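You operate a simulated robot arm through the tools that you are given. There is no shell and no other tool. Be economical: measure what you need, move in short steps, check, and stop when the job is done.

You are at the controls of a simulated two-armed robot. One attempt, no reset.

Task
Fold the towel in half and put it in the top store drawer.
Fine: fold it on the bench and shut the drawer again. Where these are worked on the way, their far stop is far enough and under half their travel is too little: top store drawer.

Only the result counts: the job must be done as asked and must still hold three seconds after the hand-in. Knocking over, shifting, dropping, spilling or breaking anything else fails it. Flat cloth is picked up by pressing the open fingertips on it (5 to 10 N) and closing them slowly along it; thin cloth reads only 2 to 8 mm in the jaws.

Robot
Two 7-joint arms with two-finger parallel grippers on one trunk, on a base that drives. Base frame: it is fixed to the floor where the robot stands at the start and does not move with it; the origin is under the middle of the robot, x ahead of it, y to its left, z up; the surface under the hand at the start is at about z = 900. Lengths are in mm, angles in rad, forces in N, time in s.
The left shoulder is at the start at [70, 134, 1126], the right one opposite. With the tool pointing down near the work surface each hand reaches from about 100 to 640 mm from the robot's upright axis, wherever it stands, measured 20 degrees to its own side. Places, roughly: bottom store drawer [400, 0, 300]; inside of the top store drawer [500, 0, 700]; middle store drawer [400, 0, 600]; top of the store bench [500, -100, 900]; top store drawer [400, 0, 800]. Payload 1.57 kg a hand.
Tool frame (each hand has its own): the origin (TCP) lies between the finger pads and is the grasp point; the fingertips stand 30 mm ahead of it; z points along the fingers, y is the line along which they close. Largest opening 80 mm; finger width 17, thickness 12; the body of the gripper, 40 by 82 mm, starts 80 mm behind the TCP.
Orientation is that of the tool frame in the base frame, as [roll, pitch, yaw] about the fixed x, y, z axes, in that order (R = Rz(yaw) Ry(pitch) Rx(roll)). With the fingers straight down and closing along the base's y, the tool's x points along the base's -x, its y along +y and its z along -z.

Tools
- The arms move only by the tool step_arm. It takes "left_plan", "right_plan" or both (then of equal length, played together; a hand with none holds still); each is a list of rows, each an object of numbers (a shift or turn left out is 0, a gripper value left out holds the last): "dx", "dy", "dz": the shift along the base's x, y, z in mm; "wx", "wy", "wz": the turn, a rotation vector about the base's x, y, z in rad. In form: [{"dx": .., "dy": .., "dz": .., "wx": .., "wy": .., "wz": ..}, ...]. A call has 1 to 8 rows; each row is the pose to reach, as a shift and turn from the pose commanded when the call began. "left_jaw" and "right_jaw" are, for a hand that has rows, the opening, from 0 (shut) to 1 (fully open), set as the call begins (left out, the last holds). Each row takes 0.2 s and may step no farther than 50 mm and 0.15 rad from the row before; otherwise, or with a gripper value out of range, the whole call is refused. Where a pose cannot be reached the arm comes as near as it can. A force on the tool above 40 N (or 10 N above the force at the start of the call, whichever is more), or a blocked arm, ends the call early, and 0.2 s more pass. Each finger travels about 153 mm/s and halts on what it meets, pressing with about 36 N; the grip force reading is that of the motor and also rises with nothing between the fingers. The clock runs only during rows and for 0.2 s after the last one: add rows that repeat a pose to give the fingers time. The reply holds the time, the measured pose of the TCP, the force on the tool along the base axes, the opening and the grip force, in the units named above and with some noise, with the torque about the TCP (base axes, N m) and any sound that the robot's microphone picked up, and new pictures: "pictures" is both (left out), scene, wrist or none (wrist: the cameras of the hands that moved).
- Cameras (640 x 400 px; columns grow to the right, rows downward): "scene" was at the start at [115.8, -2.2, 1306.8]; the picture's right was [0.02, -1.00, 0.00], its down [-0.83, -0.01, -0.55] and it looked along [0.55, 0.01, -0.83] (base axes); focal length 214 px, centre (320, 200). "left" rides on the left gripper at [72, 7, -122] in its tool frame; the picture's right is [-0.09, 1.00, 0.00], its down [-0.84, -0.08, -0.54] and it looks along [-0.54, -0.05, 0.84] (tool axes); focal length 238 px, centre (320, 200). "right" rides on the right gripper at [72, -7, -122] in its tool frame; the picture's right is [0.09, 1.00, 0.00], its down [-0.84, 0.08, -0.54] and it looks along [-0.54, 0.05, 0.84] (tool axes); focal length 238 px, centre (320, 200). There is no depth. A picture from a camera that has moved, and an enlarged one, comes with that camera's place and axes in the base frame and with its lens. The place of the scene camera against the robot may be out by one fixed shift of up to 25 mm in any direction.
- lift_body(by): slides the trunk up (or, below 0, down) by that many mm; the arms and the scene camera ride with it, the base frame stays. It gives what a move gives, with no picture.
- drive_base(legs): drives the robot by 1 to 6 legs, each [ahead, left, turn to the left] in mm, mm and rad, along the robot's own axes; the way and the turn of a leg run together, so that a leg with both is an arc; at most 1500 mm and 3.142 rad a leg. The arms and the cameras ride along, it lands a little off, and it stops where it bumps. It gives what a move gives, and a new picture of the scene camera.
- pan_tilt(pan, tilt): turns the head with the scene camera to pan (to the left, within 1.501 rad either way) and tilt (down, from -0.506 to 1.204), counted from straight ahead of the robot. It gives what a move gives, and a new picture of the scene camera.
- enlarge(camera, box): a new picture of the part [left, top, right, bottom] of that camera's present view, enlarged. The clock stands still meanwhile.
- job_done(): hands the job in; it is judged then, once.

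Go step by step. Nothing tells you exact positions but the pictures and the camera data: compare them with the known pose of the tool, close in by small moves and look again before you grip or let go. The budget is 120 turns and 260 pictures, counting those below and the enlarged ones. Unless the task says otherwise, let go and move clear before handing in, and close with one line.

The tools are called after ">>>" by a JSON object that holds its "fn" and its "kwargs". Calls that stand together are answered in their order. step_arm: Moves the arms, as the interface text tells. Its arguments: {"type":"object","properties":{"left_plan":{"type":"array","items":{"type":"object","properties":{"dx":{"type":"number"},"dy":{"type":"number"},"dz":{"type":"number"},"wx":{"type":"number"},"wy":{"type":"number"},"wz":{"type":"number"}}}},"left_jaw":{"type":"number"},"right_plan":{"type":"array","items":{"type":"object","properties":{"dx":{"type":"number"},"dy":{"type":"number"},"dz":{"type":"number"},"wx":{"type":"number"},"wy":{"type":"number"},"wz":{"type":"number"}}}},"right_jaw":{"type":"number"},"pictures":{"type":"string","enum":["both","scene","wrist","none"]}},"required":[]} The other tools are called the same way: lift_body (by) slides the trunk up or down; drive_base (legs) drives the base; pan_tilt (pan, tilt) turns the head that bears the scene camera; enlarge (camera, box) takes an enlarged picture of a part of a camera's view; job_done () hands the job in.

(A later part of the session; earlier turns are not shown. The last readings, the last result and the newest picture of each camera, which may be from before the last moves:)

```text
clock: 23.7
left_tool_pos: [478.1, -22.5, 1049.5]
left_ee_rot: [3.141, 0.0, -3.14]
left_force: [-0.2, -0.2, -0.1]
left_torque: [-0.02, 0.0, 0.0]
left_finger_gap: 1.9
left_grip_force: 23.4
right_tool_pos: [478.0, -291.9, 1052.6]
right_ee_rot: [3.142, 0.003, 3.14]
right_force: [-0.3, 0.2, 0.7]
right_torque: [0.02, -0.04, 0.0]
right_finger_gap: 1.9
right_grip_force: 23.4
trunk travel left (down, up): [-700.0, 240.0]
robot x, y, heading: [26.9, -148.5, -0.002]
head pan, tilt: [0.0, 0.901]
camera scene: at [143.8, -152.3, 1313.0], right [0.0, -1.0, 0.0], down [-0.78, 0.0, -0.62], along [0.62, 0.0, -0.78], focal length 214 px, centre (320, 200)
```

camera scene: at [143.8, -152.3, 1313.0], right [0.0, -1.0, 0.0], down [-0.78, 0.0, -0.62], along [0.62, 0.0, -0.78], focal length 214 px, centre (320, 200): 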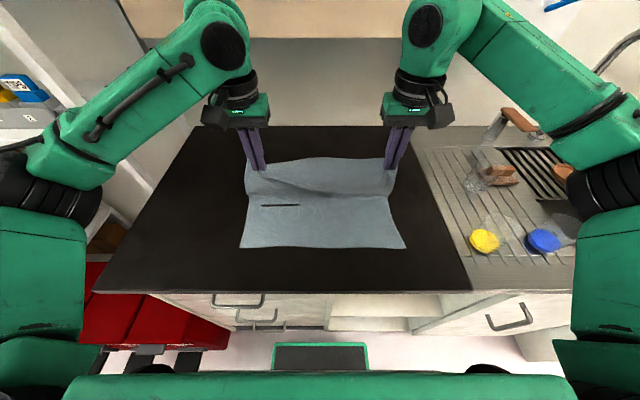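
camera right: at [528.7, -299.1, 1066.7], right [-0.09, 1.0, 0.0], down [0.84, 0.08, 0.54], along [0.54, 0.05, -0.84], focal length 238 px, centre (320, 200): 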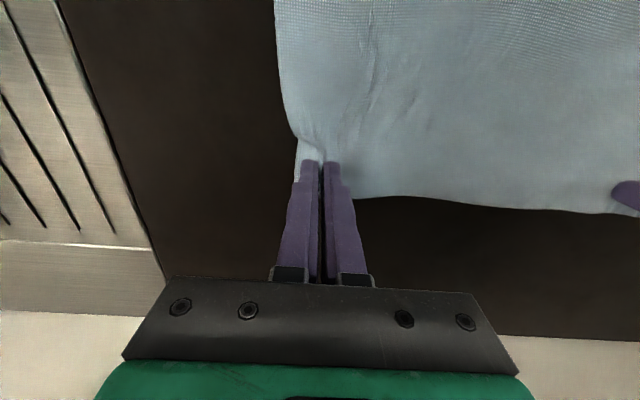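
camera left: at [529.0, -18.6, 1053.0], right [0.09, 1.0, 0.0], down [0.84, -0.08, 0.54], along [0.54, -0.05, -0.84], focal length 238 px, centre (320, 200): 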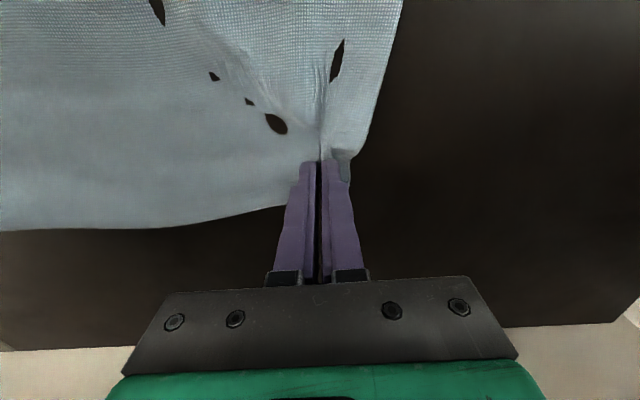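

The far half is up. I'll bring it over toward the near edge and pause above it to check with the wrist cameras.

>>> {"fn": "step_arm", "kwargs": {"left_plan": [{"dx": -20, "dz": -1}, {"dx": -40, "dz": -6}, {"dx": -58, "dz": -16}, {"dx": -74, "dz": -30}, {"dx": -87, "dz": -48}, {"dx": -95, "dz": -66}], "right_plan": [{"dx": -20, "dz": -3}, {"dx": -40, "dz": -9}, {"dx": -58, "dz": -19}, {"dx": -74, "dz": -33}, {"dx": -87, "dz": -51}, {"dx": -95, "dz": -69}]}}

```text
clock: 25.1
left_tool_pos: [386.2, -25.5, 981.4]
left_ee_rot: [-3.139, 0.0, -3.141]
left_force: [-0.6, 0.0, 1.2]
left_torque: [0.03, -0.02, 0.02]
left_finger_gap: 1.6
left_grip_force: 23.5
right_tool_pos: [383.4, -293.0, 979.5]
right_ee_rot: [-3.141, 0.0, -3.141]
right_force: [-0.5, -0.4, 0.3]
right_torque: [0.02, 0.03, -0.02]
right_finger_gap: 1.9
right_grip_force: 23.4
trunk travel left (down, up): [-700.0, 240.0]
robot x, y, heading: [24.0, -146.8, -0.002]
head pan, tilt: [0.0, 0.901]
camera scene: at [145.5, -152.4, 1312.9], right [0.0, -1.0, 0.0], down [-0.78, 0.0, -0.62], along [0.62, 0.0, -0.78], focal length 214 px, centre (320, 200)
camera right: at [310.9, -299.2, 1101.6], right [-0.09, 1.0, 0.0], down [0.84, 0.08, 0.54], along [0.54, 0.05, -0.84], focal length 238 px, centre (320, 200)
camera left: at [314.6, -18.1, 1102.5], right [0.09, 1.0, 0.0], down [0.84, -0.08, 0.54], along [0.54, -0.05, -0.84], focal length 238 px, centre (320, 200)
```

scene: 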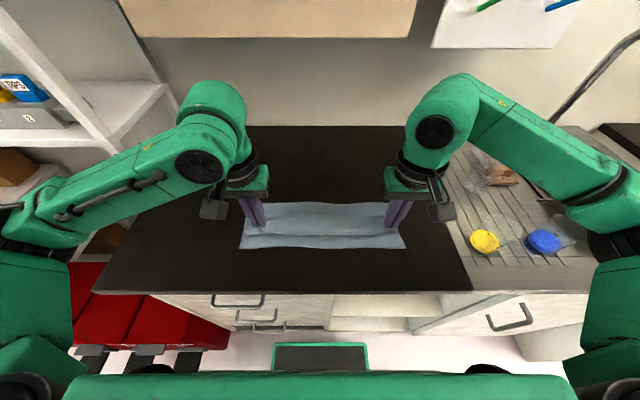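
right: 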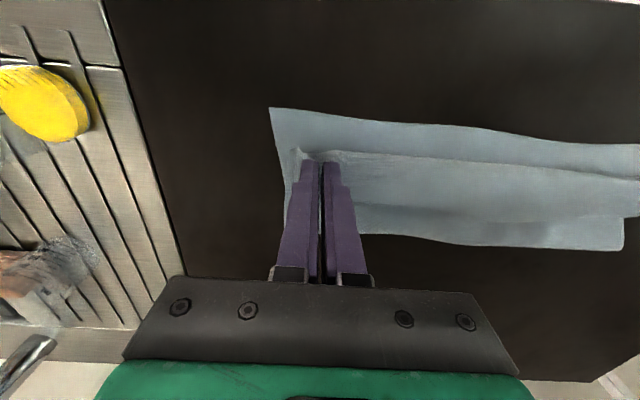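
left: 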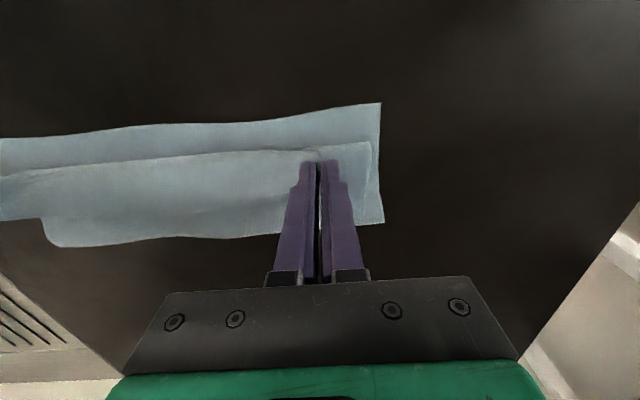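

The near edge is at x≈356 on both sides. I'll lower the pinched edge to just inside it and release.

>>> {"fn": "step_arm", "kwargs": {"left_plan": [{"dx": -9, "dz": -15}, {"dx": -16, "dz": -30}, {"dx": -19, "dz": -44}, {"dx": -19, "dz": -47}], "right_plan": [{"dx": -9, "dz": -15}, {"dx": -15, "dz": -30}, {"dx": -17, "dz": -42}, {"dx": -17, "dz": -45}]}}

```text
clock: 26.1
left_tool_pos: [366.2, -24.5, 934.8]
left_ee_rot: [-3.139, 0.0, 3.141]
left_force: [0.5, -2.0, 4.0]
left_torque: [-0.07, -0.04, 0.01]
left_finger_gap: 1.8
left_grip_force: 23.6
right_tool_pos: [368.2, -293.2, 935.8]
right_ee_rot: [3.141, 0.002, 3.141]
right_force: [-1.0, 0.5, 4.3]
right_torque: [0.03, -0.01, 0.01]
right_finger_gap: 2.0
right_grip_force: 23.6
trunk travel left (down, up): [-700.0, 240.0]
robot x, y, heading: [22.7, -147.2, 0.002]
head pan, tilt: [0.0, 0.901]
camera scene: at [144.7, -151.9, 1313.0], right [0.0, -1.0, 0.0], down [-0.78, 0.0, -0.62], along [0.62, 0.0, -0.78], focal length 214 px, centre (320, 200)
camera right: at [295.4, -298.7, 1057.4], right [-0.09, 1.0, 0.0], down [0.84, 0.08, 0.54], along [0.54, 0.05, -0.84], focal length 238 px, centre (320, 200)
camera left: at [293.3, -16.9, 1055.6], right [0.09, 1.0, 0.0], down [0.84, -0.08, 0.54], along [0.54, -0.05, -0.84], focal length 238 px, centre (320, 200)
```

scene: 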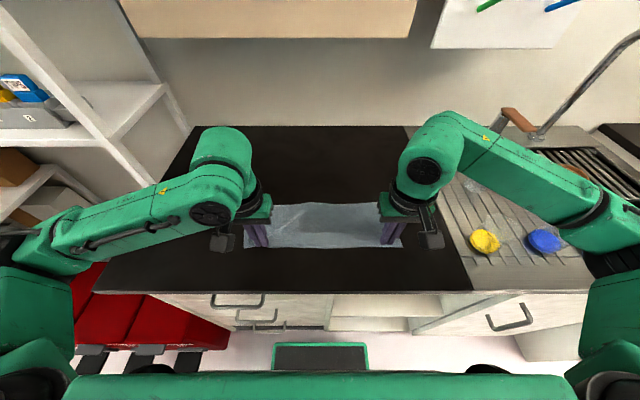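
right: 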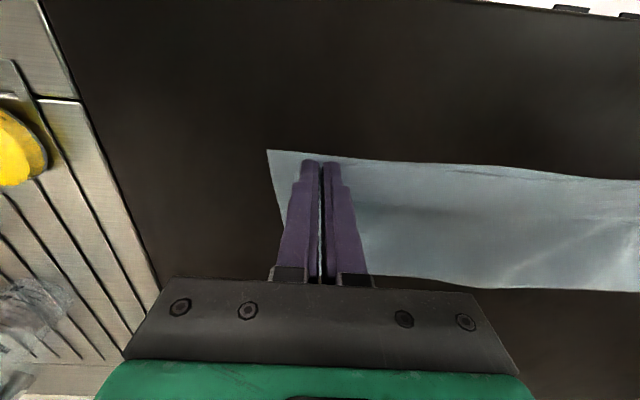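
left: 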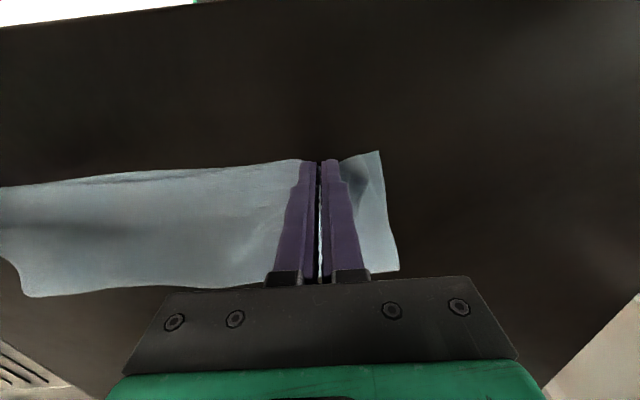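

The top edge lies neatly over the near edge. I'll open gently and rise clear.

>>> {"fn": "step_arm", "kwargs": {"left_plan": [{"dz": 0}, {"dz": 0}, {"dz": 15}, {"dz": 40}, {"dz": 80}, {"dz": 120}], "right_plan": [{"dz": 0}, {"dz": 0}, {"dz": 15}, {"dz": 40}, {"dz": 80}, {"dz": 120}], "left_jaw": 0.3, "right_jaw": 0.3}}

```text
clock: 27.5
left_tool_pos: [366.5, -25.5, 1054.8]
left_ee_rot: [3.14, 0.0, 3.14]
left_force: [-0.2, 0.5, -0.2]
left_torque: [0.0, 0.0, -0.02]
left_finger_gap: 24.0
left_grip_force: 0.1
right_tool_pos: [366.6, -295.6, 1057.5]
right_ee_rot: [3.141, 0.003, 3.141]
right_force: [0.1, 0.1, 0.5]
right_torque: [-0.01, 0.0, 0.0]
right_finger_gap: 23.9
right_grip_force: 0.1
trunk travel left (down, up): [-700.0, 240.0]
robot x, y, heading: [21.2, -148.7, 0.0]
head pan, tilt: [0.0, 0.901]
camera scene: at [144.1, -152.1, 1312.8], right [0.0, -1.0, 0.0], down [-0.78, 0.0, -0.62], along [0.62, 0.0, -0.78], focal length 214 px, centre (320, 200)
camera right: at [293.7, -302.3, 1180.0], right [-0.09, 1.0, 0.0], down [0.84, 0.08, 0.54], along [0.54, 0.05, -0.84], focal length 238 px, centre (320, 200)
camera left: at [293.4, -18.9, 1177.1], right [0.09, 1.0, 0.0], down [0.84, -0.08, 0.54], along [0.54, -0.05, -0.84], focal length 238 px, centre (320, 200)
```

scene: 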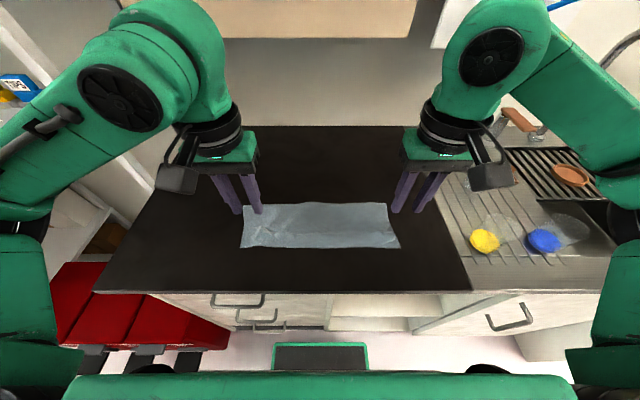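
right: 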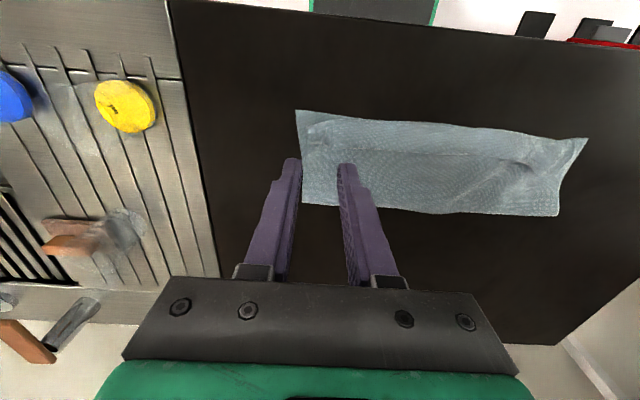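
left: 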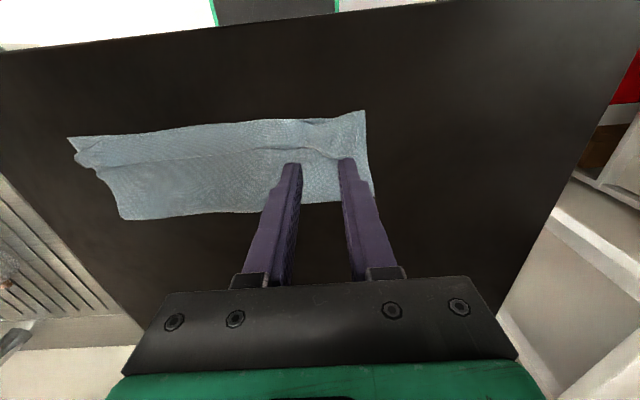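

The fold looks good. I'll take an enlarged look at its state.

>>> {"fn": "enlarge", "kwargs": {"camera": "left", "box": [50, 80, 400, 240]}}

>>> {"fn": "enlarge", "kwargs": {"camera": "right", "box": [270, 80, 620, 240]}}

```text
1.83 times, centred on (225, 160) of left
camera zoom: at [293.4, -18.9, 1177.1], right [0.09, 1.0, 0.0], down [0.84, -0.08, 0.54], along [0.54, -0.05, -0.84], focal length 436 px, centre (494, 273)
```

zoom: 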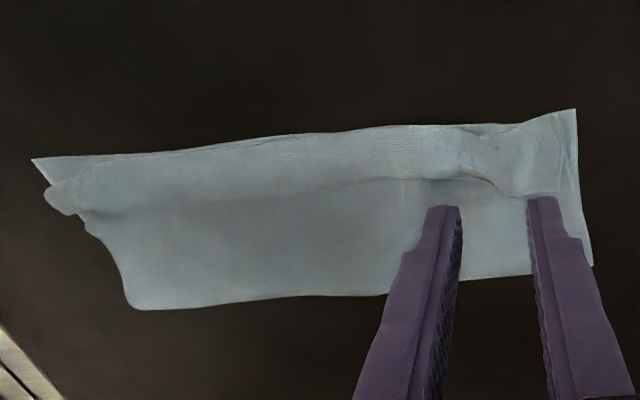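

```text
1.83 times, centred on (445, 160) of right
camera zoom: at [293.7, -302.3, 1180.0], right [-0.09, 1.0, 0.0], down [0.84, 0.08, 0.54], along [0.54, 0.05, -0.84], focal length 436 px, centre (91, 273)
```

zoom: 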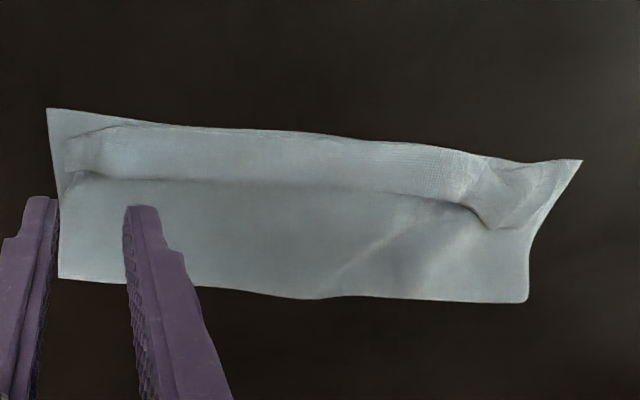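

The towel is folded with corners matching. Next is the drawer: I'll back away to see its front and handle.

>>> {"fn": "drive_base", "kwargs": {"legs": [[-400, 0, 0]]}}

>>> {"fn": "pan_tilt", "kwargs": {"pan": 0.2, "tilt": 0.7}}

```text
clock: 30.0
left_tool_pos: [-41.3, -21.5, 1054.6]
left_ee_rot: [3.14, -0.002, -3.115]
left_force: [-0.7, -0.5, -0.2]
left_torque: [0.01, -0.01, 0.0]
left_finger_gap: 24.2
left_grip_force: 0.0
right_tool_pos: [-34.2, -291.9, 1057.6]
right_ee_rot: [-3.141, 0.001, -3.118]
right_force: [0.3, 0.2, 0.1]
right_torque: [-0.02, -0.02, 0.02]
right_finger_gap: 24.3
right_grip_force: 0.0
trunk travel left (down, up): [-700.0, 240.0]
robot x, y, heading: [-379.3, -149.9, 0.018]
head pan, tilt: [0.0, 0.901]
camera scene: at [-259.6, -153.7, 1312.7], right [0.02, -1.0, 0.0], down [-0.78, -0.02, -0.62], along [0.62, 0.01, -0.78], focal length 214 px, centre (320, 200)
```

scene: 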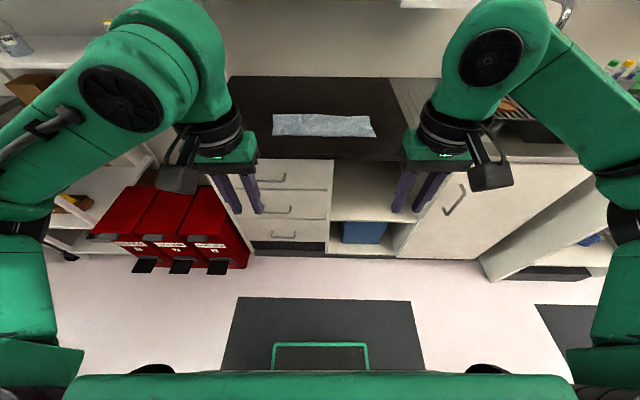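

```text
clock: 30.8
left_tool_pos: [-42.0, -23.3, 1054.9]
left_ee_rot: [-3.141, -0.001, -3.118]
left_force: [0.4, -1.0, 0.1]
left_torque: [-0.02, 0.02, 0.02]
left_finger_gap: 23.9
left_grip_force: 0.1
right_tool_pos: [-35.3, -291.7, 1057.1]
right_ee_rot: [-3.141, 0.001, -3.119]
right_force: [0.3, 0.0, -0.1]
right_torque: [-0.01, 0.0, -0.01]
right_finger_gap: 24.4
right_grip_force: 0.1
trunk travel left (down, up): [-700.0, 240.0]
robot x, y, heading: [-381.3, -152.3, 0.025]
head pan, tilt: [0.201, 0.7]
camera scene: at [-253.4, -136.7, 1329.0], right [0.22, -0.98, 0.0], down [-0.63, -0.14, -0.76], along [0.75, 0.17, -0.64], focal length 214 px, centre (320, 200)
```

scene: 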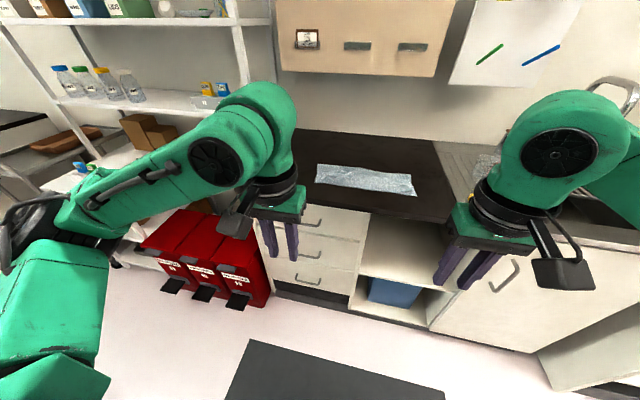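

>>> {"fn": "enlarge", "kwargs": {"camera": "scene", "box": [240, 160, 400, 320]}}

```text
2.50 times, centred on (320, 240) of scene
camera zoom: at [-253.4, -136.7, 1329.0], right [0.22, -0.98, 0.0], down [-0.63, -0.14, -0.76], along [0.75, 0.17, -0.64], focal length 536 px, centre (320, 100)
```

zoom: 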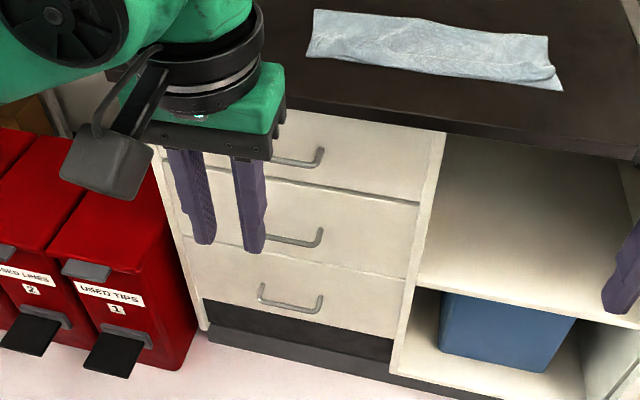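

I can see the three drawers: the top drawer's front spans z≈741–885, with a bar handle at z≈820, y≈35. I'll straighten the heading, then start turning the left hand to point forward with its fingers closing vertically.

>>> {"fn": "drive_base", "kwargs": {"legs": [[0, 0, -0.024]]}}

>>> {"fn": "step_arm", "kwargs": {"left_plan": [{"dx": 8, "dy": 4, "dz": -6, "wx": 0.08, "wy": -0.08, "wz": -0.08}, {"dx": 16, "dy": 8, "dz": -12, "wx": 0.16, "wy": -0.16, "wz": -0.16}, {"dx": 24, "dy": 12, "dz": -18, "wx": 0.24, "wy": -0.24, "wz": -0.24}, {"dx": 32, "dy": 16, "dz": -24, "wx": 0.32, "wy": -0.32, "wz": -0.32}, {"dx": 40, "dy": 20, "dz": -30, "wx": 0.4, "wy": -0.4, "wz": -0.4}, {"dx": 48, "dy": 24, "dz": -36, "wx": 0.48, "wy": -0.48, "wz": -0.48}, {"dx": 56, "dy": 28, "dz": -42, "wx": 0.56, "wy": -0.56, "wz": -0.56}, {"dx": 64, "dy": 32, "dz": -48, "wx": 0.64, "wy": -0.64, "wz": -0.64}], "left_jaw": 0.7, "pictures": "none"}}

```text
clock: 31.5
left_tool_pos: [-38.7, -29.4, 1054.8]
left_ee_rot: [-3.141, -0.002, -3.141]
left_force: [-0.3, -0.4, 0.1]
left_torque: [0.0, 0.01, 0.0]
left_finger_gap: 23.9
left_grip_force: 0.0
right_tool_pos: [-38.2, -300.0, 1057.3]
right_ee_rot: [3.141, 0.001, 3.14]
right_force: [0.2, 0.3, 0.0]
right_torque: [-0.05, 0.0, 0.0]
right_finger_gap: 24.2
right_grip_force: 0.1
trunk travel left (down, up): [-700.0, 240.0]
robot x, y, heading: [-379.4, -155.6, 0.003]
head pan, tilt: [0.201, 0.7]
camera scene: at [-252.4, -139.1, 1328.9], right [0.2, -0.98, 0.0], down [-0.63, -0.13, -0.76], along [0.75, 0.15, -0.64], focal length 214 px, centre (320, 200)
```

scene: 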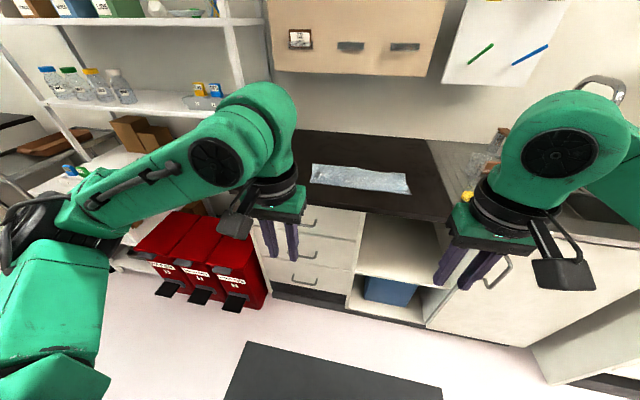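

```text
clock: 33.3
left_tool_pos: [60.1, -8.7, 1004.9]
left_ee_rot: [2.305, 0.335, 2.301]
left_force: [0.6, 0.0, 0.3]
left_torque: [0.0, -0.01, -0.02]
left_finger_gap: 56.2
left_grip_force: 0.1
left hand out of reach, approached as far as the arm can: row 4, 5, 6, 7, 8
right_tool_pos: [-37.0, -300.5, 1058.3]
right_ee_rot: [-3.14, -0.002, 3.14]
right_force: [0.5, -0.1, 0.4]
right_torque: [0.0, -0.02, -0.01]
right_finger_gap: 23.9
right_grip_force: 0.1
trunk travel left (down, up): [-700.0, 240.0]
robot x, y, heading: [-382.4, -154.1, -0.003]
head pan, tilt: [0.201, 0.7]
```

The orientation was reached; only the position was too close to the body. I'll continue the turn while moving forward.

>>> {"fn": "step_arm", "kwargs": {"left_plan": [{"dx": 30, "dy": 8, "dz": 0, "wx": 0.081, "wy": -0.081, "wz": -0.081}, {"dx": 50, "dy": 16, "dz": 0, "wx": 0.163, "wy": -0.163, "wz": -0.163}, {"dx": 70, "dy": 24, "dz": 0, "wx": 0.244, "wy": -0.244, "wz": -0.244}, {"dx": 90, "dy": 32, "dz": 0, "wx": 0.325, "wy": -0.325, "wz": -0.325}, {"dx": 100, "dy": 38, "dz": 0, "wx": 0.407, "wy": -0.407, "wz": -0.407}, {"dx": 110, "dy": 42, "dz": 0, "wx": 0.488, "wy": -0.488, "wz": -0.488}, {"dx": 115, "dy": 44, "dz": 0, "wx": 0.569, "wy": -0.569, "wz": -0.569}], "pictures": "both"}}

```text
clock: 34.9
left_tool_pos: [174.5, 33.3, 1002.5]
left_ee_rot: [1.571, -0.002, 1.571]
left_force: [0.0, 0.2, 0.0]
left_torque: [0.02, 0.03, 0.03]
left_finger_gap: 55.9
left_grip_force: 0.0
right_tool_pos: [-38.7, -300.3, 1057.8]
right_ee_rot: [3.141, 0.0, 3.14]
right_force: [-0.5, 0.0, 0.5]
right_torque: [-0.02, 0.01, 0.0]
right_finger_gap: 24.2
right_grip_force: 0.2
trunk travel left (down, up): [-700.0, 240.0]
robot x, y, heading: [-381.0, -152.4, -0.0]
head pan, tilt: [0.201, 0.7]
camera scene: at [-252.4, -139.1, 1329.0], right [0.2, -0.98, 0.0], down [-0.63, -0.13, -0.76], along [0.75, 0.15, -0.64], focal length 214 px, centre (320, 200)
camera left: at [52.7, 104.9, 1008.8], right [0.0, -0.09, 1.0], down [-0.54, -0.84, -0.08], along [0.84, -0.54, -0.05], focal length 238 px, centre (320, 200)
```

scene: 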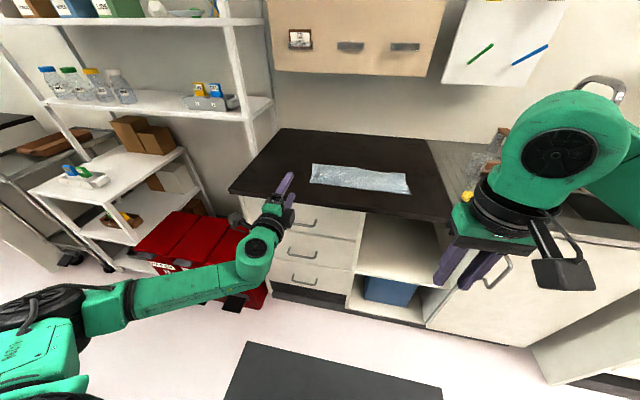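
left: 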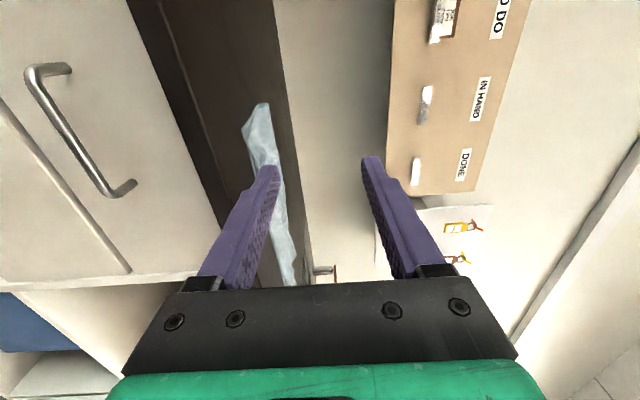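

The hand now points forward at the drawers and the handle is visible: its bar obeys z ≈ 1009 − 1.1·(x−53). I'll lower the hand in front of the drawer and triangulate the handle's x.

>>> {"fn": "step_arm", "kwargs": {"left_plan": [{"dx": -40, "dy": 10, "dz": -20}, {"dx": -60, "dy": 20, "dz": -60}, {"dx": -60, "dy": 22, "dz": -105}, {"dx": -60, "dy": 22, "dz": -150}], "pictures": "both"}}

```text
clock: 35.9
left_tool_pos: [115.1, 55.1, 850.1]
left_ee_rot: [1.574, -0.001, 1.573]
left_force: [0.6, 0.5, -0.6]
left_torque: [0.0, -0.01, 0.0]
left_finger_gap: 56.0
left_grip_force: 0.1
right_tool_pos: [-39.5, -301.5, 1058.3]
right_ee_rot: [-3.141, -0.001, 3.139]
right_force: [0.6, -0.4, 0.3]
right_torque: [-0.02, -0.03, -0.01]
right_finger_gap: 24.0
right_grip_force: 0.0
trunk travel left (down, up): [-700.0, 240.0]
robot x, y, heading: [-379.5, -153.9, -0.001]
head pan, tilt: [0.201, 0.7]
camera scene: at [-252.6, -139.6, 1329.0], right [0.2, -0.98, 0.0], down [-0.63, -0.13, -0.76], along [0.75, 0.15, -0.64], focal length 214 px, centre (320, 200)
camera left: at [-8.1, 126.8, 855.8], right [0.0, -0.09, 1.0], down [-0.54, -0.84, -0.08], along [0.84, -0.54, -0.05], focal length 238 px, centre (320, 200)
```

scene: 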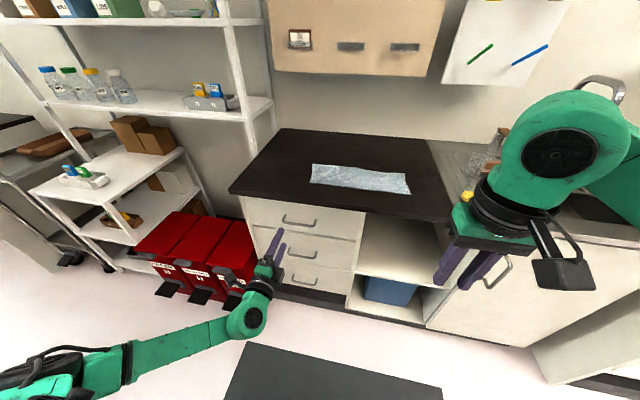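
left: 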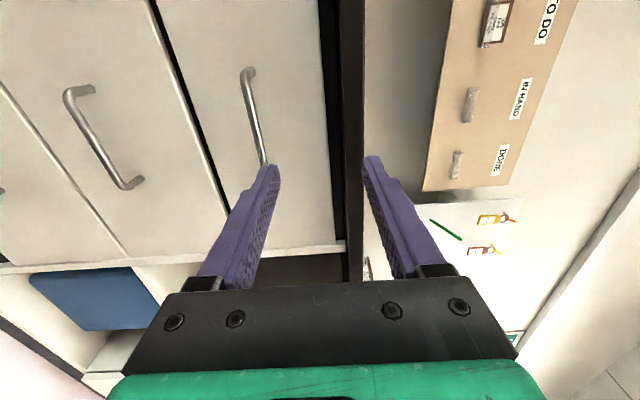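

Triangulating gives the top handle bar at x≈264, z≈777, y≈5–106, with the drawer face near x≈300. I'll line up with it and close in.

>>> {"fn": "step_arm", "kwargs": {"left_plan": [{"dz": -37}, {"dz": -73}, {"dx": 40, "dz": -73}, {"dx": 80, "dz": -73}, {"dx": 105, "dz": -73}], "pictures": "wrist"}}

```text
clock: 37.1
left_tool_pos: [219.0, 52.0, 779.0]
left_ee_rot: [1.572, 0.001, 1.571]
left_force: [-0.3, -0.5, 0.3]
left_torque: [-0.04, 0.01, 0.01]
left_finger_gap: 56.2
left_grip_force: 0.1
right_tool_pos: [-37.2, -300.6, 1057.5]
right_ee_rot: [-3.141, 0.001, 3.14]
right_force: [0.1, -0.6, -0.4]
right_torque: [0.02, 0.01, -0.03]
right_finger_gap: 24.2
right_grip_force: 0.0
trunk travel left (down, up): [-700.0, 240.0]
robot x, y, heading: [-378.8, -152.8, 0.003]
head pan, tilt: [0.201, 0.7]
camera left: at [96.9, 124.4, 785.8], right [0.0, -0.09, 1.0], down [-0.54, -0.84, -0.08], along [0.84, -0.54, -0.05], focal length 238 px, centre (320, 200)
```

left: 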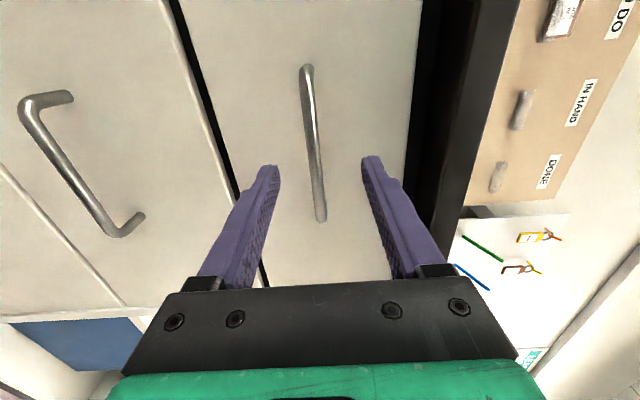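

The bar sits between the fingers at z≈775, so I'll advance and grip.

>>> {"fn": "step_arm", "kwargs": {"left_plan": [{"dx": 20, "dy": 4, "dz": -3}, {"dx": 40, "dy": 4, "dz": -3}], "pictures": "none"}}

>>> {"fn": "step_arm", "kwargs": {"left_plan": [{"dx": 0}, {"dx": 0}, {"dx": 0}], "left_jaw": 0.0, "pictures": "wrist"}}

```text
clock: 37.7
left_tool_pos: [260.1, 56.6, 775.0]
left_ee_rot: [1.572, 0.001, 1.571]
left_force: [-0.9, -0.1, -0.6]
left_torque: [0.03, -0.01, 0.01]
left_finger_gap: 56.1
left_grip_force: 0.1
right_tool_pos: [-37.9, -301.5, 1057.5]
right_ee_rot: [-3.142, 0.0, 3.141]
right_force: [-0.7, 0.4, 1.1]
right_torque: [0.01, 0.02, 0.0]
right_finger_gap: 23.7
right_grip_force: 0.0
trunk travel left (down, up): [-700.0, 240.0]
robot x, y, heading: [-380.0, -153.2, -0.007]
head pan, tilt: [0.201, 0.7]
```

```text
clock: 38.5
left_tool_pos: [259.2, 57.3, 775.8]
left_ee_rot: [1.572, 0.001, 1.571]
left_force: [-2.1, -0.1, -3.7]
left_torque: [-0.01, 0.06, -0.13]
left_finger_gap: 9.9
left_grip_force: 27.9
right_tool_pos: [-38.4, -300.5, 1057.8]
right_ee_rot: [-3.141, 0.001, 3.141]
right_force: [-0.9, 0.5, -0.8]
right_torque: [0.04, 0.0, 0.01]
right_finger_gap: 24.2
right_grip_force: 0.2
trunk travel left (down, up): [-700.0, 240.0]
robot x, y, heading: [-379.8, -155.5, 0.001]
head pan, tilt: [0.201, 0.7]
camera left: at [137.5, 129.2, 781.5], right [0.0, -0.09, 1.0], down [-0.54, -0.84, -0.08], along [0.84, -0.54, -0.05], focal length 238 px, centre (320, 200)
```

left: 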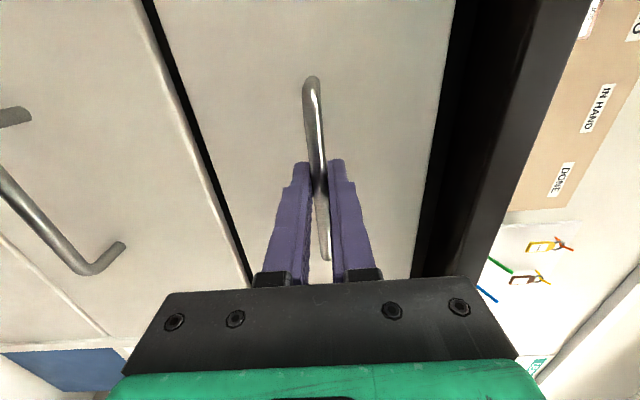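

The handle is gripped (9.9 mm). I'll pull the drawer with the arm first.

>>> {"fn": "step_arm", "kwargs": {"left_plan": [{"dx": -20}, {"dx": -45}, {"dx": -70}, {"dx": -95}, {"dx": -120}], "pictures": "scene"}}

```text
clock: 39.7
left_tool_pos: [139.5, 57.9, 774.7]
left_ee_rot: [1.576, -0.001, 1.572]
left_force: [-0.1, -2.9, -5.0]
left_torque: [-0.14, 0.04, -0.12]
left_finger_gap: 9.5
left_grip_force: 28.3
right_tool_pos: [-37.9, -301.3, 1057.0]
right_ee_rot: [3.141, 0.0, 3.14]
right_force: [0.5, -0.6, -1.0]
right_torque: [0.02, -0.03, 0.06]
right_finger_gap: 23.7
right_grip_force: 0.1
trunk travel left (down, up): [-700.0, 240.0]
robot x, y, heading: [-378.6, -153.2, -0.001]
head pan, tilt: [0.201, 0.7]
camera scene: at [-252.4, -140.4, 1328.9], right [0.2, -0.98, 0.0], down [-0.63, -0.13, -0.76], along [0.75, 0.15, -0.64], focal length 214 px, centre (320, 200)
```

scene: 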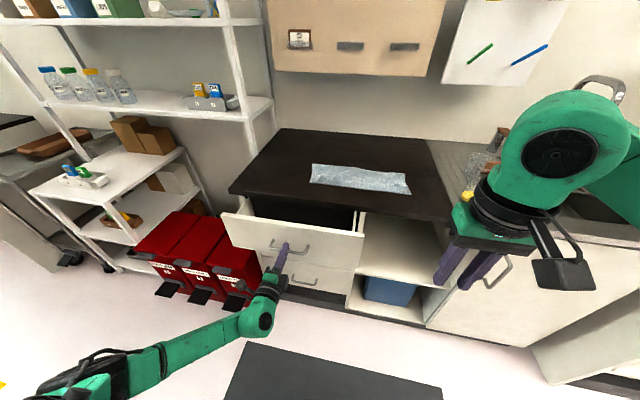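

The drawer slides smoothly. I'll keep pulling.

>>> {"fn": "step_arm", "kwargs": {"left_plan": [{"dx": -25}, {"dx": -50}, {"dx": -75}, {"dx": -100}, {"dx": -120}, {"dx": -140}], "pictures": "scene"}}

```text
clock: 41.1
left_tool_pos: [-2.4, 57.9, 775.7]
left_ee_rot: [1.575, -0.003, 1.57]
left_force: [-1.9, -9.5, -15.3]
left_torque: [-0.06, 0.17, 0.12]
left_finger_gap: 9.9
left_grip_force: 28.3
right_tool_pos: [-36.9, -302.9, 1056.4]
right_ee_rot: [3.14, 0.0, 3.14]
right_force: [-0.1, 0.5, -0.1]
right_torque: [-0.04, -0.03, -0.02]
right_finger_gap: 24.0
right_grip_force: 0.1
trunk travel left (down, up): [-700.0, 240.0]
robot x, y, heading: [-382.1, -151.3, -0.005]
head pan, tilt: [0.201, 0.7]
camera scene: at [-251.3, -141.4, 1328.7], right [0.2, -0.98, 0.0], down [-0.63, -0.13, -0.76], along [0.75, 0.15, -0.64], focal length 214 px, centre (320, 200)
```

scene: 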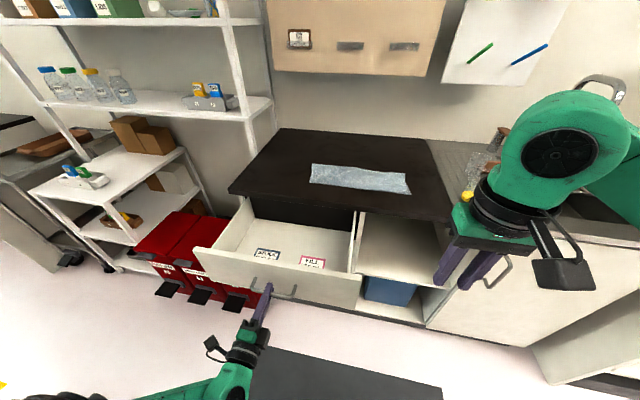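

The drawer is open about 262 mm, and there are labels in it. I'll zoom in.

>>> {"fn": "enlarge", "kwargs": {"camera": "scene", "box": [190, 180, 390, 310]}}

```text
3.08 times, centred on (290, 245) of scene
camera zoom: at [-251.3, -141.4, 1328.7], right [0.2, -0.98, 0.0], down [-0.63, -0.13, -0.76], along [0.75, 0.15, -0.64], focal length 660 px, centre (412, 62)
```

zoom: 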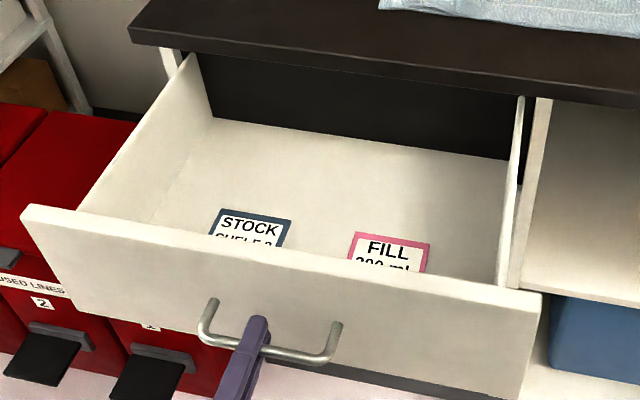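

The drawer is empty apart from two label cards, and its opening spans x≈56–275. I'll release the handle and back off.

>>> {"fn": "step_arm", "kwargs": {"left_plan": [{"dx": 0}, {"dx": 0}], "left_jaw": 0.7, "pictures": "none"}}

>>> {"fn": "drive_base", "kwargs": {"legs": [[-150, 0, 0]]}}

```text
clock: 41.7
left_tool_pos: [-2.7, 59.2, 776.9]
left_ee_rot: [1.572, -0.001, 1.572]
left_force: [-0.9, 0.3, 0.7]
left_torque: [0.0, 0.0, -0.02]
left_finger_gap: 55.8
left_grip_force: 0.1
right_tool_pos: [-38.2, -301.0, 1057.8]
right_ee_rot: [3.141, 0.001, 3.141]
right_force: [0.3, -0.9, -0.3]
right_torque: [0.01, 0.03, -0.01]
right_finger_gap: 23.9
right_grip_force: 0.1
trunk travel left (down, up): [-700.0, 240.0]
robot x, y, heading: [-379.6, -154.6, -0.001]
head pan, tilt: [0.201, 0.7]
```

```text
clock: 43.1
left_tool_pos: [-156.6, 59.2, 775.3]
left_ee_rot: [1.573, 0.0, 1.574]
left_force: [-0.1, 0.8, -0.1]
left_torque: [0.0, 0.0, -0.02]
left_finger_gap: 56.2
left_grip_force: 0.0
right_tool_pos: [-190.6, -299.9, 1057.4]
right_ee_rot: [-3.14, 0.0, 3.14]
right_force: [-0.9, -0.1, 0.4]
right_torque: [0.0, 0.01, 0.01]
right_finger_gap: 24.0
right_grip_force: 0.1
trunk travel left (down, up): [-700.0, 240.0]
robot x, y, heading: [-535.4, -153.3, 0.001]
head pan, tilt: [0.201, 0.7]
camera scene: at [-404.8, -139.5, 1328.9], right [0.2, -0.98, 0.0], down [-0.63, -0.13, -0.76], along [0.75, 0.15, -0.64], focal length 214 px, centre (320, 200)
```

scene: 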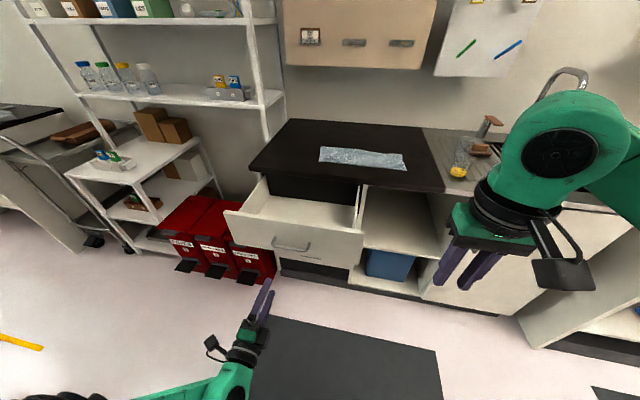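

The drawer stays open. I'll raise the left hand, then turn it back to pointing down.

>>> {"fn": "step_arm", "kwargs": {"left_plan": [{"dz": 40}, {"dz": 80}, {"dz": 120, "dx": 10}, {"dz": 160, "dx": 20}, {"dz": 200, "dx": 30}, {"dz": 240, "dx": 45}, {"dz": 280, "dx": 60}, {"dz": 300, "dx": 70}], "pictures": "none"}}

>>> {"fn": "step_arm", "kwargs": {"left_plan": [{"dx": 0, "dy": -8, "wx": -0.081, "wy": 0.081, "wz": 0.081}, {"dx": 0, "dy": -16, "wx": -0.162, "wy": 0.162, "wz": 0.162}, {"dx": 0, "dy": -24, "wx": -0.243, "wy": 0.243, "wz": 0.243}, {"dx": 0, "dy": -32, "wx": -0.324, "wy": 0.324, "wz": 0.324}, {"dx": 0, "dy": -40, "wx": -0.405, "wy": 0.405, "wz": 0.405}, {"dx": 0, "dy": -48, "wx": -0.486, "wy": 0.486, "wz": 0.486}, {"dx": 0, "dy": -54, "wx": -0.567, "wy": 0.567, "wz": 0.567}, {"dx": 0, "dy": -60, "wx": -0.648, "wy": 0.648, "wz": 0.648}], "pictures": "none"}}

>>> {"fn": "step_arm", "kwargs": {"left_plan": [{"wx": -0.08, "wy": 0.08, "wz": 0.08}, {"wx": -0.16, "wy": 0.16, "wz": 0.16}, {"wx": -0.24, "wy": 0.24, "wz": 0.24}, {"wx": -0.32, "wy": 0.32, "wz": 0.32}, {"wx": -0.4, "wy": 0.4, "wz": 0.4}, {"wx": -0.48, "wy": 0.48, "wz": 0.48}, {"wx": -0.561, "wy": 0.561, "wz": 0.561}], "left_jaw": 0.55, "pictures": "scene"}}

```text
clock: 44.9
left_tool_pos: [-69.4, 62.3, 1059.7]
left_ee_rot: [1.58, 0.001, 1.572]
left_force: [1.0, 0.1, 0.5]
left_torque: [-0.02, 0.1, 0.0]
left_finger_gap: 56.1
left_grip_force: 0.0
left hand out of reach, approached as far as the arm can: row 6, 7, 8
right_tool_pos: [-190.4, -300.8, 1056.7]
right_ee_rot: [3.141, 0.001, -3.141]
right_force: [0.9, 0.0, -0.6]
right_torque: [-0.03, 0.04, 0.0]
right_finger_gap: 24.0
right_grip_force: 0.1
trunk travel left (down, up): [-700.0, 240.0]
robot x, y, heading: [-533.3, -151.6, 0.002]
head pan, tilt: [0.201, 0.7]
```

```text
clock: 46.9
left_tool_pos: [-64.3, 45.9, 1057.4]
left_ee_rot: [2.322, 0.257, 2.469]
left_force: [0.4, -0.3, 0.7]
left_torque: [0.0, -0.01, 0.0]
left_finger_gap: 56.1
left_grip_force: 0.0
left hand out of reach, approached as far as the arm can: row 1, 2, 3, 4, 8
right_tool_pos: [-190.7, -299.5, 1056.4]
right_ee_rot: [3.141, -0.002, -3.141]
right_force: [-0.1, -0.2, -0.4]
right_torque: [0.02, 0.05, 0.01]
right_finger_gap: 23.6
right_grip_force: 0.1
trunk travel left (down, up): [-700.0, 240.0]
robot x, y, heading: [-532.3, -150.0, 0.004]
head pan, tilt: [0.201, 0.7]
stopped in row 8 (left hand): the arm was blocked; the commanded pose is now the measured one
```

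```text
clock: 48.5
left_tool_pos: [25.6, 42.9, 1017.9]
left_ee_rot: [3.01, -0.073, 3.105]
left_force: [0.0, 0.3, -1.1]
left_torque: [-0.02, 0.06, -0.01]
left_finger_gap: 44.1
left_grip_force: 0.0
left hand out of reach, approached as far as the arm can: row 1, 2, 3, 4, 5, 6, 7
right_tool_pos: [-189.7, -301.4, 1056.5]
right_ee_rot: [3.138, -0.002, -3.141]
right_force: [0.4, -0.1, 0.7]
right_torque: [-0.01, 0.03, -0.02]
right_finger_gap: 23.9
right_grip_force: 0.0
trunk travel left (down, up): [-700.0, 240.0]
robot x, y, heading: [-534.2, -149.1, -0.003]
head pan, tilt: [0.201, 0.7]
camera scene: at [-403.6, -140.7, 1328.8], right [0.2, -0.98, 0.0], down [-0.63, -0.13, -0.76], along [0.75, 0.15, -0.65], focal length 214 px, centre (320, 200)
```

scene: 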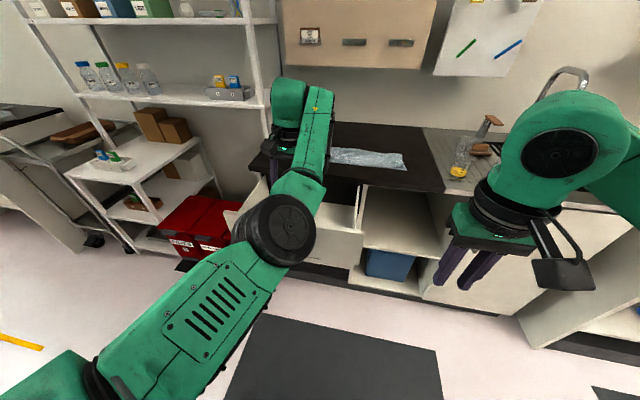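

The left hand is nearly pointing down again, with the arm stretched out. I'll bring it back and correct the last tilt.

>>> {"fn": "step_arm", "kwargs": {"left_plan": [{"dx": -15, "dy": -5, "dz": 12, "wx": -0.06, "wy": -0.036, "wz": 0.018}, {"dx": -30, "dy": -10, "dz": 25, "wx": -0.13, "wy": -0.073, "wz": 0.036}, {"dx": -50, "dy": -15, "dz": 35, "wx": -0.13, "wy": -0.073, "wz": 0.036}, {"dx": -70, "dy": -20, "dz": 40, "wx": -0.13, "wy": -0.073, "wz": 0.036}], "pictures": "both"}}

```text
clock: 49.5
left_tool_pos: [22.7, 45.0, 1063.0]
left_ee_rot: [-3.122, -0.019, -3.132]
left_force: [0.2, -0.8, 0.4]
left_torque: [-0.03, -0.03, 0.0]
left_finger_gap: 43.9
left_grip_force: 0.0
left hand out of reach, approached as far as the arm can: row 1, 2, 3, 4
right_tool_pos: [-190.9, -299.5, 1057.0]
right_ee_rot: [3.141, -0.002, -3.141]
right_force: [0.6, -0.2, 0.0]
right_torque: [0.0, 0.0, 0.01]
right_finger_gap: 24.1
right_grip_force: 0.0
trunk travel left (down, up): [-700.0, 240.0]
robot x, y, heading: [-536.0, -151.9, 0.003]
head pan, tilt: [0.201, 0.7]
camera scene: at [-405.8, -139.6, 1329.0], right [0.2, -0.98, 0.0], down [-0.63, -0.13, -0.76], along [0.75, 0.15, -0.64], focal length 214 px, centre (320, 200)
camera left: at [-47.5, 53.6, 1185.4], right [0.08, 1.0, -0.02], down [0.85, -0.06, 0.53], along [0.52, -0.06, -0.85], focal length 238 px, centre (320, 200)
```

scene: 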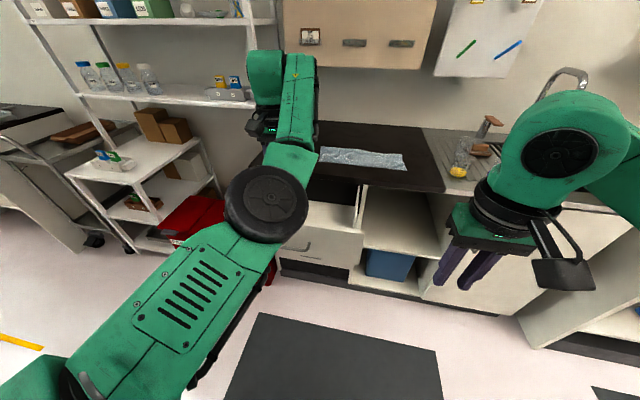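
left: 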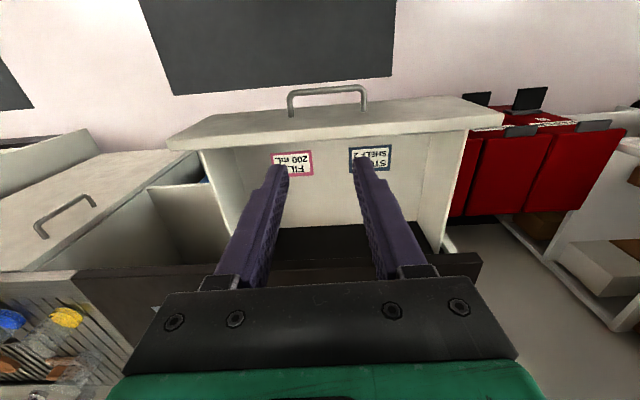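

The left arm has settled in a posture that cannot come closer in, but extended positions may be enough since the base can carry. I'll test how it moves.

>>> {"fn": "step_arm", "kwargs": {"left_plan": [{"dx": 40, "dy": -10, "dz": 0}, {"dx": 80, "dy": -20, "dz": -10}], "pictures": "none"}}

>>> {"fn": "step_arm", "kwargs": {"left_plan": [{"dy": -30, "dz": -20}, {"dy": -50, "dz": -40}], "pictures": "none"}}

```text
clock: 50.1
left_tool_pos: [53.4, 31.6, 1043.6]
left_ee_rot: [-3.121, -0.02, -3.133]
left_force: [-0.4, 0.7, 0.8]
left_torque: [0.02, 0.01, -0.03]
left_finger_gap: 44.0
left_grip_force: 0.1
left hand out of reach, approached as far as the arm can: row 1, 2
right_tool_pos: [-189.7, -300.9, 1057.0]
right_ee_rot: [-3.141, 0.001, 3.142]
right_force: [1.1, -0.8, -1.0]
right_torque: [-0.01, -0.01, 0.04]
right_finger_gap: 24.1
right_grip_force: 0.1
trunk travel left (down, up): [-700.0, 240.0]
robot x, y, heading: [-530.2, -154.8, 0.001]
head pan, tilt: [0.201, 0.7]
```

```text
clock: 50.7
left_tool_pos: [56.3, -19.1, 1006.3]
left_ee_rot: [-3.122, -0.017, -3.132]
left_force: [0.1, 0.2, 0.7]
left_torque: [0.02, 0.02, 0.0]
left_finger_gap: 44.0
left_grip_force: 0.1
right_tool_pos: [-190.6, -299.8, 1056.9]
right_ee_rot: [-3.14, 0.0, 3.141]
right_force: [-0.9, -1.1, -0.7]
right_torque: [-0.01, -0.03, 0.0]
right_finger_gap: 23.8
right_grip_force: 0.1
trunk travel left (down, up): [-700.0, 240.0]
robot x, y, heading: [-534.9, -153.7, -0.002]
head pan, tilt: [0.201, 0.7]
```

>>> {"fn": "step_arm", "kwargs": {"left_plan": [{"dx": -30, "dz": 0}, {"dx": -60, "dz": 0}, {"dx": -100}], "pictures": "scene"}}

```text
clock: 51.5
left_tool_pos: [39.8, -18.4, 1005.6]
left_ee_rot: [-3.121, -0.018, -3.132]
left_force: [0.6, -0.3, -0.1]
left_torque: [0.0, -0.02, -0.03]
left_finger_gap: 44.1
left_grip_force: 0.0
left hand out of reach, approached as far as the arm can: row 1, 2, 3
right_tool_pos: [-190.5, -300.2, 1057.4]
right_ee_rot: [-3.141, -0.001, -3.141]
right_force: [-0.2, -0.4, -0.3]
right_torque: [0.03, -0.01, 0.02]
right_finger_gap: 23.6
right_grip_force: 0.1
trunk travel left (down, up): [-700.0, 240.0]
robot x, y, heading: [-534.3, -151.6, 0.001]
head pan, tilt: [0.201, 0.7]
camera scene: at [-405.5, -139.5, 1329.0], right [0.2, -0.98, 0.0], down [-0.63, -0.13, -0.76], along [0.75, 0.15, -0.64], focal length 214 px, centre (320, 200)
```

scene: 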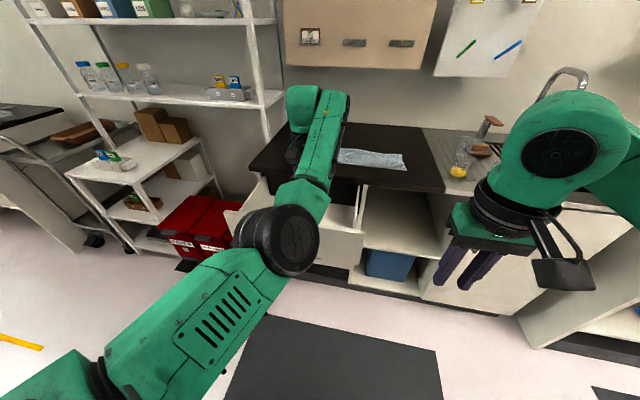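

The arm is confined to about 575–640 mm ahead in this posture. I'll undo it by turning the hand forward again, then retracing the original path back.

>>> {"fn": "step_arm", "kwargs": {"left_plan": [{"dx": 5, "dy": 6, "wx": 0.08, "wy": -0.08, "wz": -0.08}, {"dx": 10, "dy": 12, "wx": 0.16, "wy": -0.16, "wz": -0.16}, {"dx": 15, "dy": 18, "wx": 0.24, "wy": -0.24, "wz": -0.24}, {"dx": 15, "dy": 24, "wx": 0.32, "wy": -0.32, "wz": -0.32}, {"dx": 15, "dy": 30, "wx": 0.4, "wy": -0.4, "wz": -0.4}, {"dx": 15, "dy": 36, "wx": 0.48, "wy": -0.48, "wz": -0.48}, {"dx": 15, "dy": 42, "wx": 0.56, "wy": -0.56, "wz": -0.56}, {"dx": 15, "dy": 45, "wx": 0.64, "wy": -0.64, "wz": -0.64}], "pictures": "none"}}

>>> {"fn": "step_arm", "kwargs": {"left_plan": [{"dx": -5, "dy": 3, "wx": 0.081, "wy": -0.081, "wz": -0.081}, {"dx": -10, "dy": 6, "wx": 0.163, "wy": -0.163, "wz": -0.163}, {"dx": -15, "dy": 6, "wx": 0.244, "wy": -0.244, "wz": -0.244}, {"dx": -20, "dy": 6, "wx": 0.325, "wy": -0.325, "wz": -0.325}, {"dx": -25, "dy": 6, "wx": 0.407, "wy": -0.407, "wz": -0.407}, {"dx": -30, "dy": 6, "wx": 0.488, "wy": -0.488, "wz": -0.488}, {"dx": -30, "dy": 6, "wx": 0.569, "wy": -0.569, "wz": -0.569}], "pictures": "scene"}}

```text
clock: 53.3
left_tool_pos: [51.8, 28.5, 1005.2]
left_ee_rot: [2.326, 0.335, 2.323]
left_force: [-0.9, -0.1, -0.3]
left_torque: [0.01, 0.02, 0.02]
left_finger_gap: 44.0
left_grip_force: 0.1
right_tool_pos: [-191.3, -300.5, 1058.3]
right_ee_rot: [-3.141, 0.001, 3.141]
right_force: [-0.2, -0.6, -0.1]
right_torque: [-0.03, -0.02, 0.0]
right_finger_gap: 24.1
right_grip_force: 0.1
trunk travel left (down, up): [-700.0, 240.0]
robot x, y, heading: [-537.1, -155.3, -0.002]
head pan, tilt: [0.201, 0.7]
```

```text
clock: 54.9
left_tool_pos: [25.0, 35.9, 1004.8]
left_ee_rot: [1.589, 0.008, 1.587]
left_force: [-0.2, 0.5, 0.4]
left_torque: [0.04, 0.0, -0.01]
left_finger_gap: 44.1
left_grip_force: 0.1
right_tool_pos: [-191.3, -298.8, 1057.4]
right_ee_rot: [-3.141, 0.001, 3.141]
right_force: [1.1, 0.0, 0.5]
right_torque: [0.05, -0.02, -0.01]
right_finger_gap: 23.8
right_grip_force: 0.1
trunk travel left (down, up): [-700.0, 240.0]
robot x, y, heading: [-534.5, -153.6, -0.005]
head pan, tilt: [0.201, 0.7]
camera scene: at [-405.7, -138.7, 1329.0], right [0.2, -0.98, 0.0], down [-0.63, -0.13, -0.76], along [0.75, 0.15, -0.64], focal length 214 px, centre (320, 200)
```

scene: 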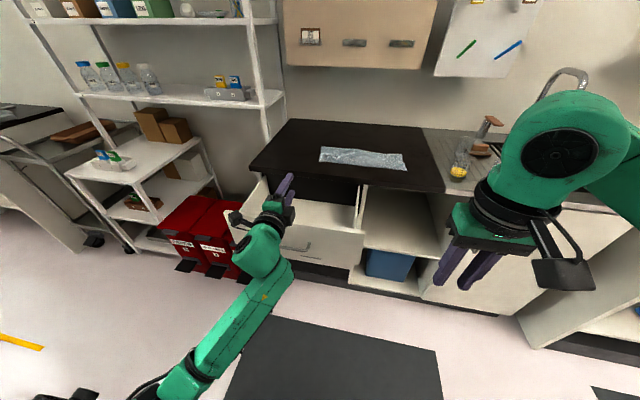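

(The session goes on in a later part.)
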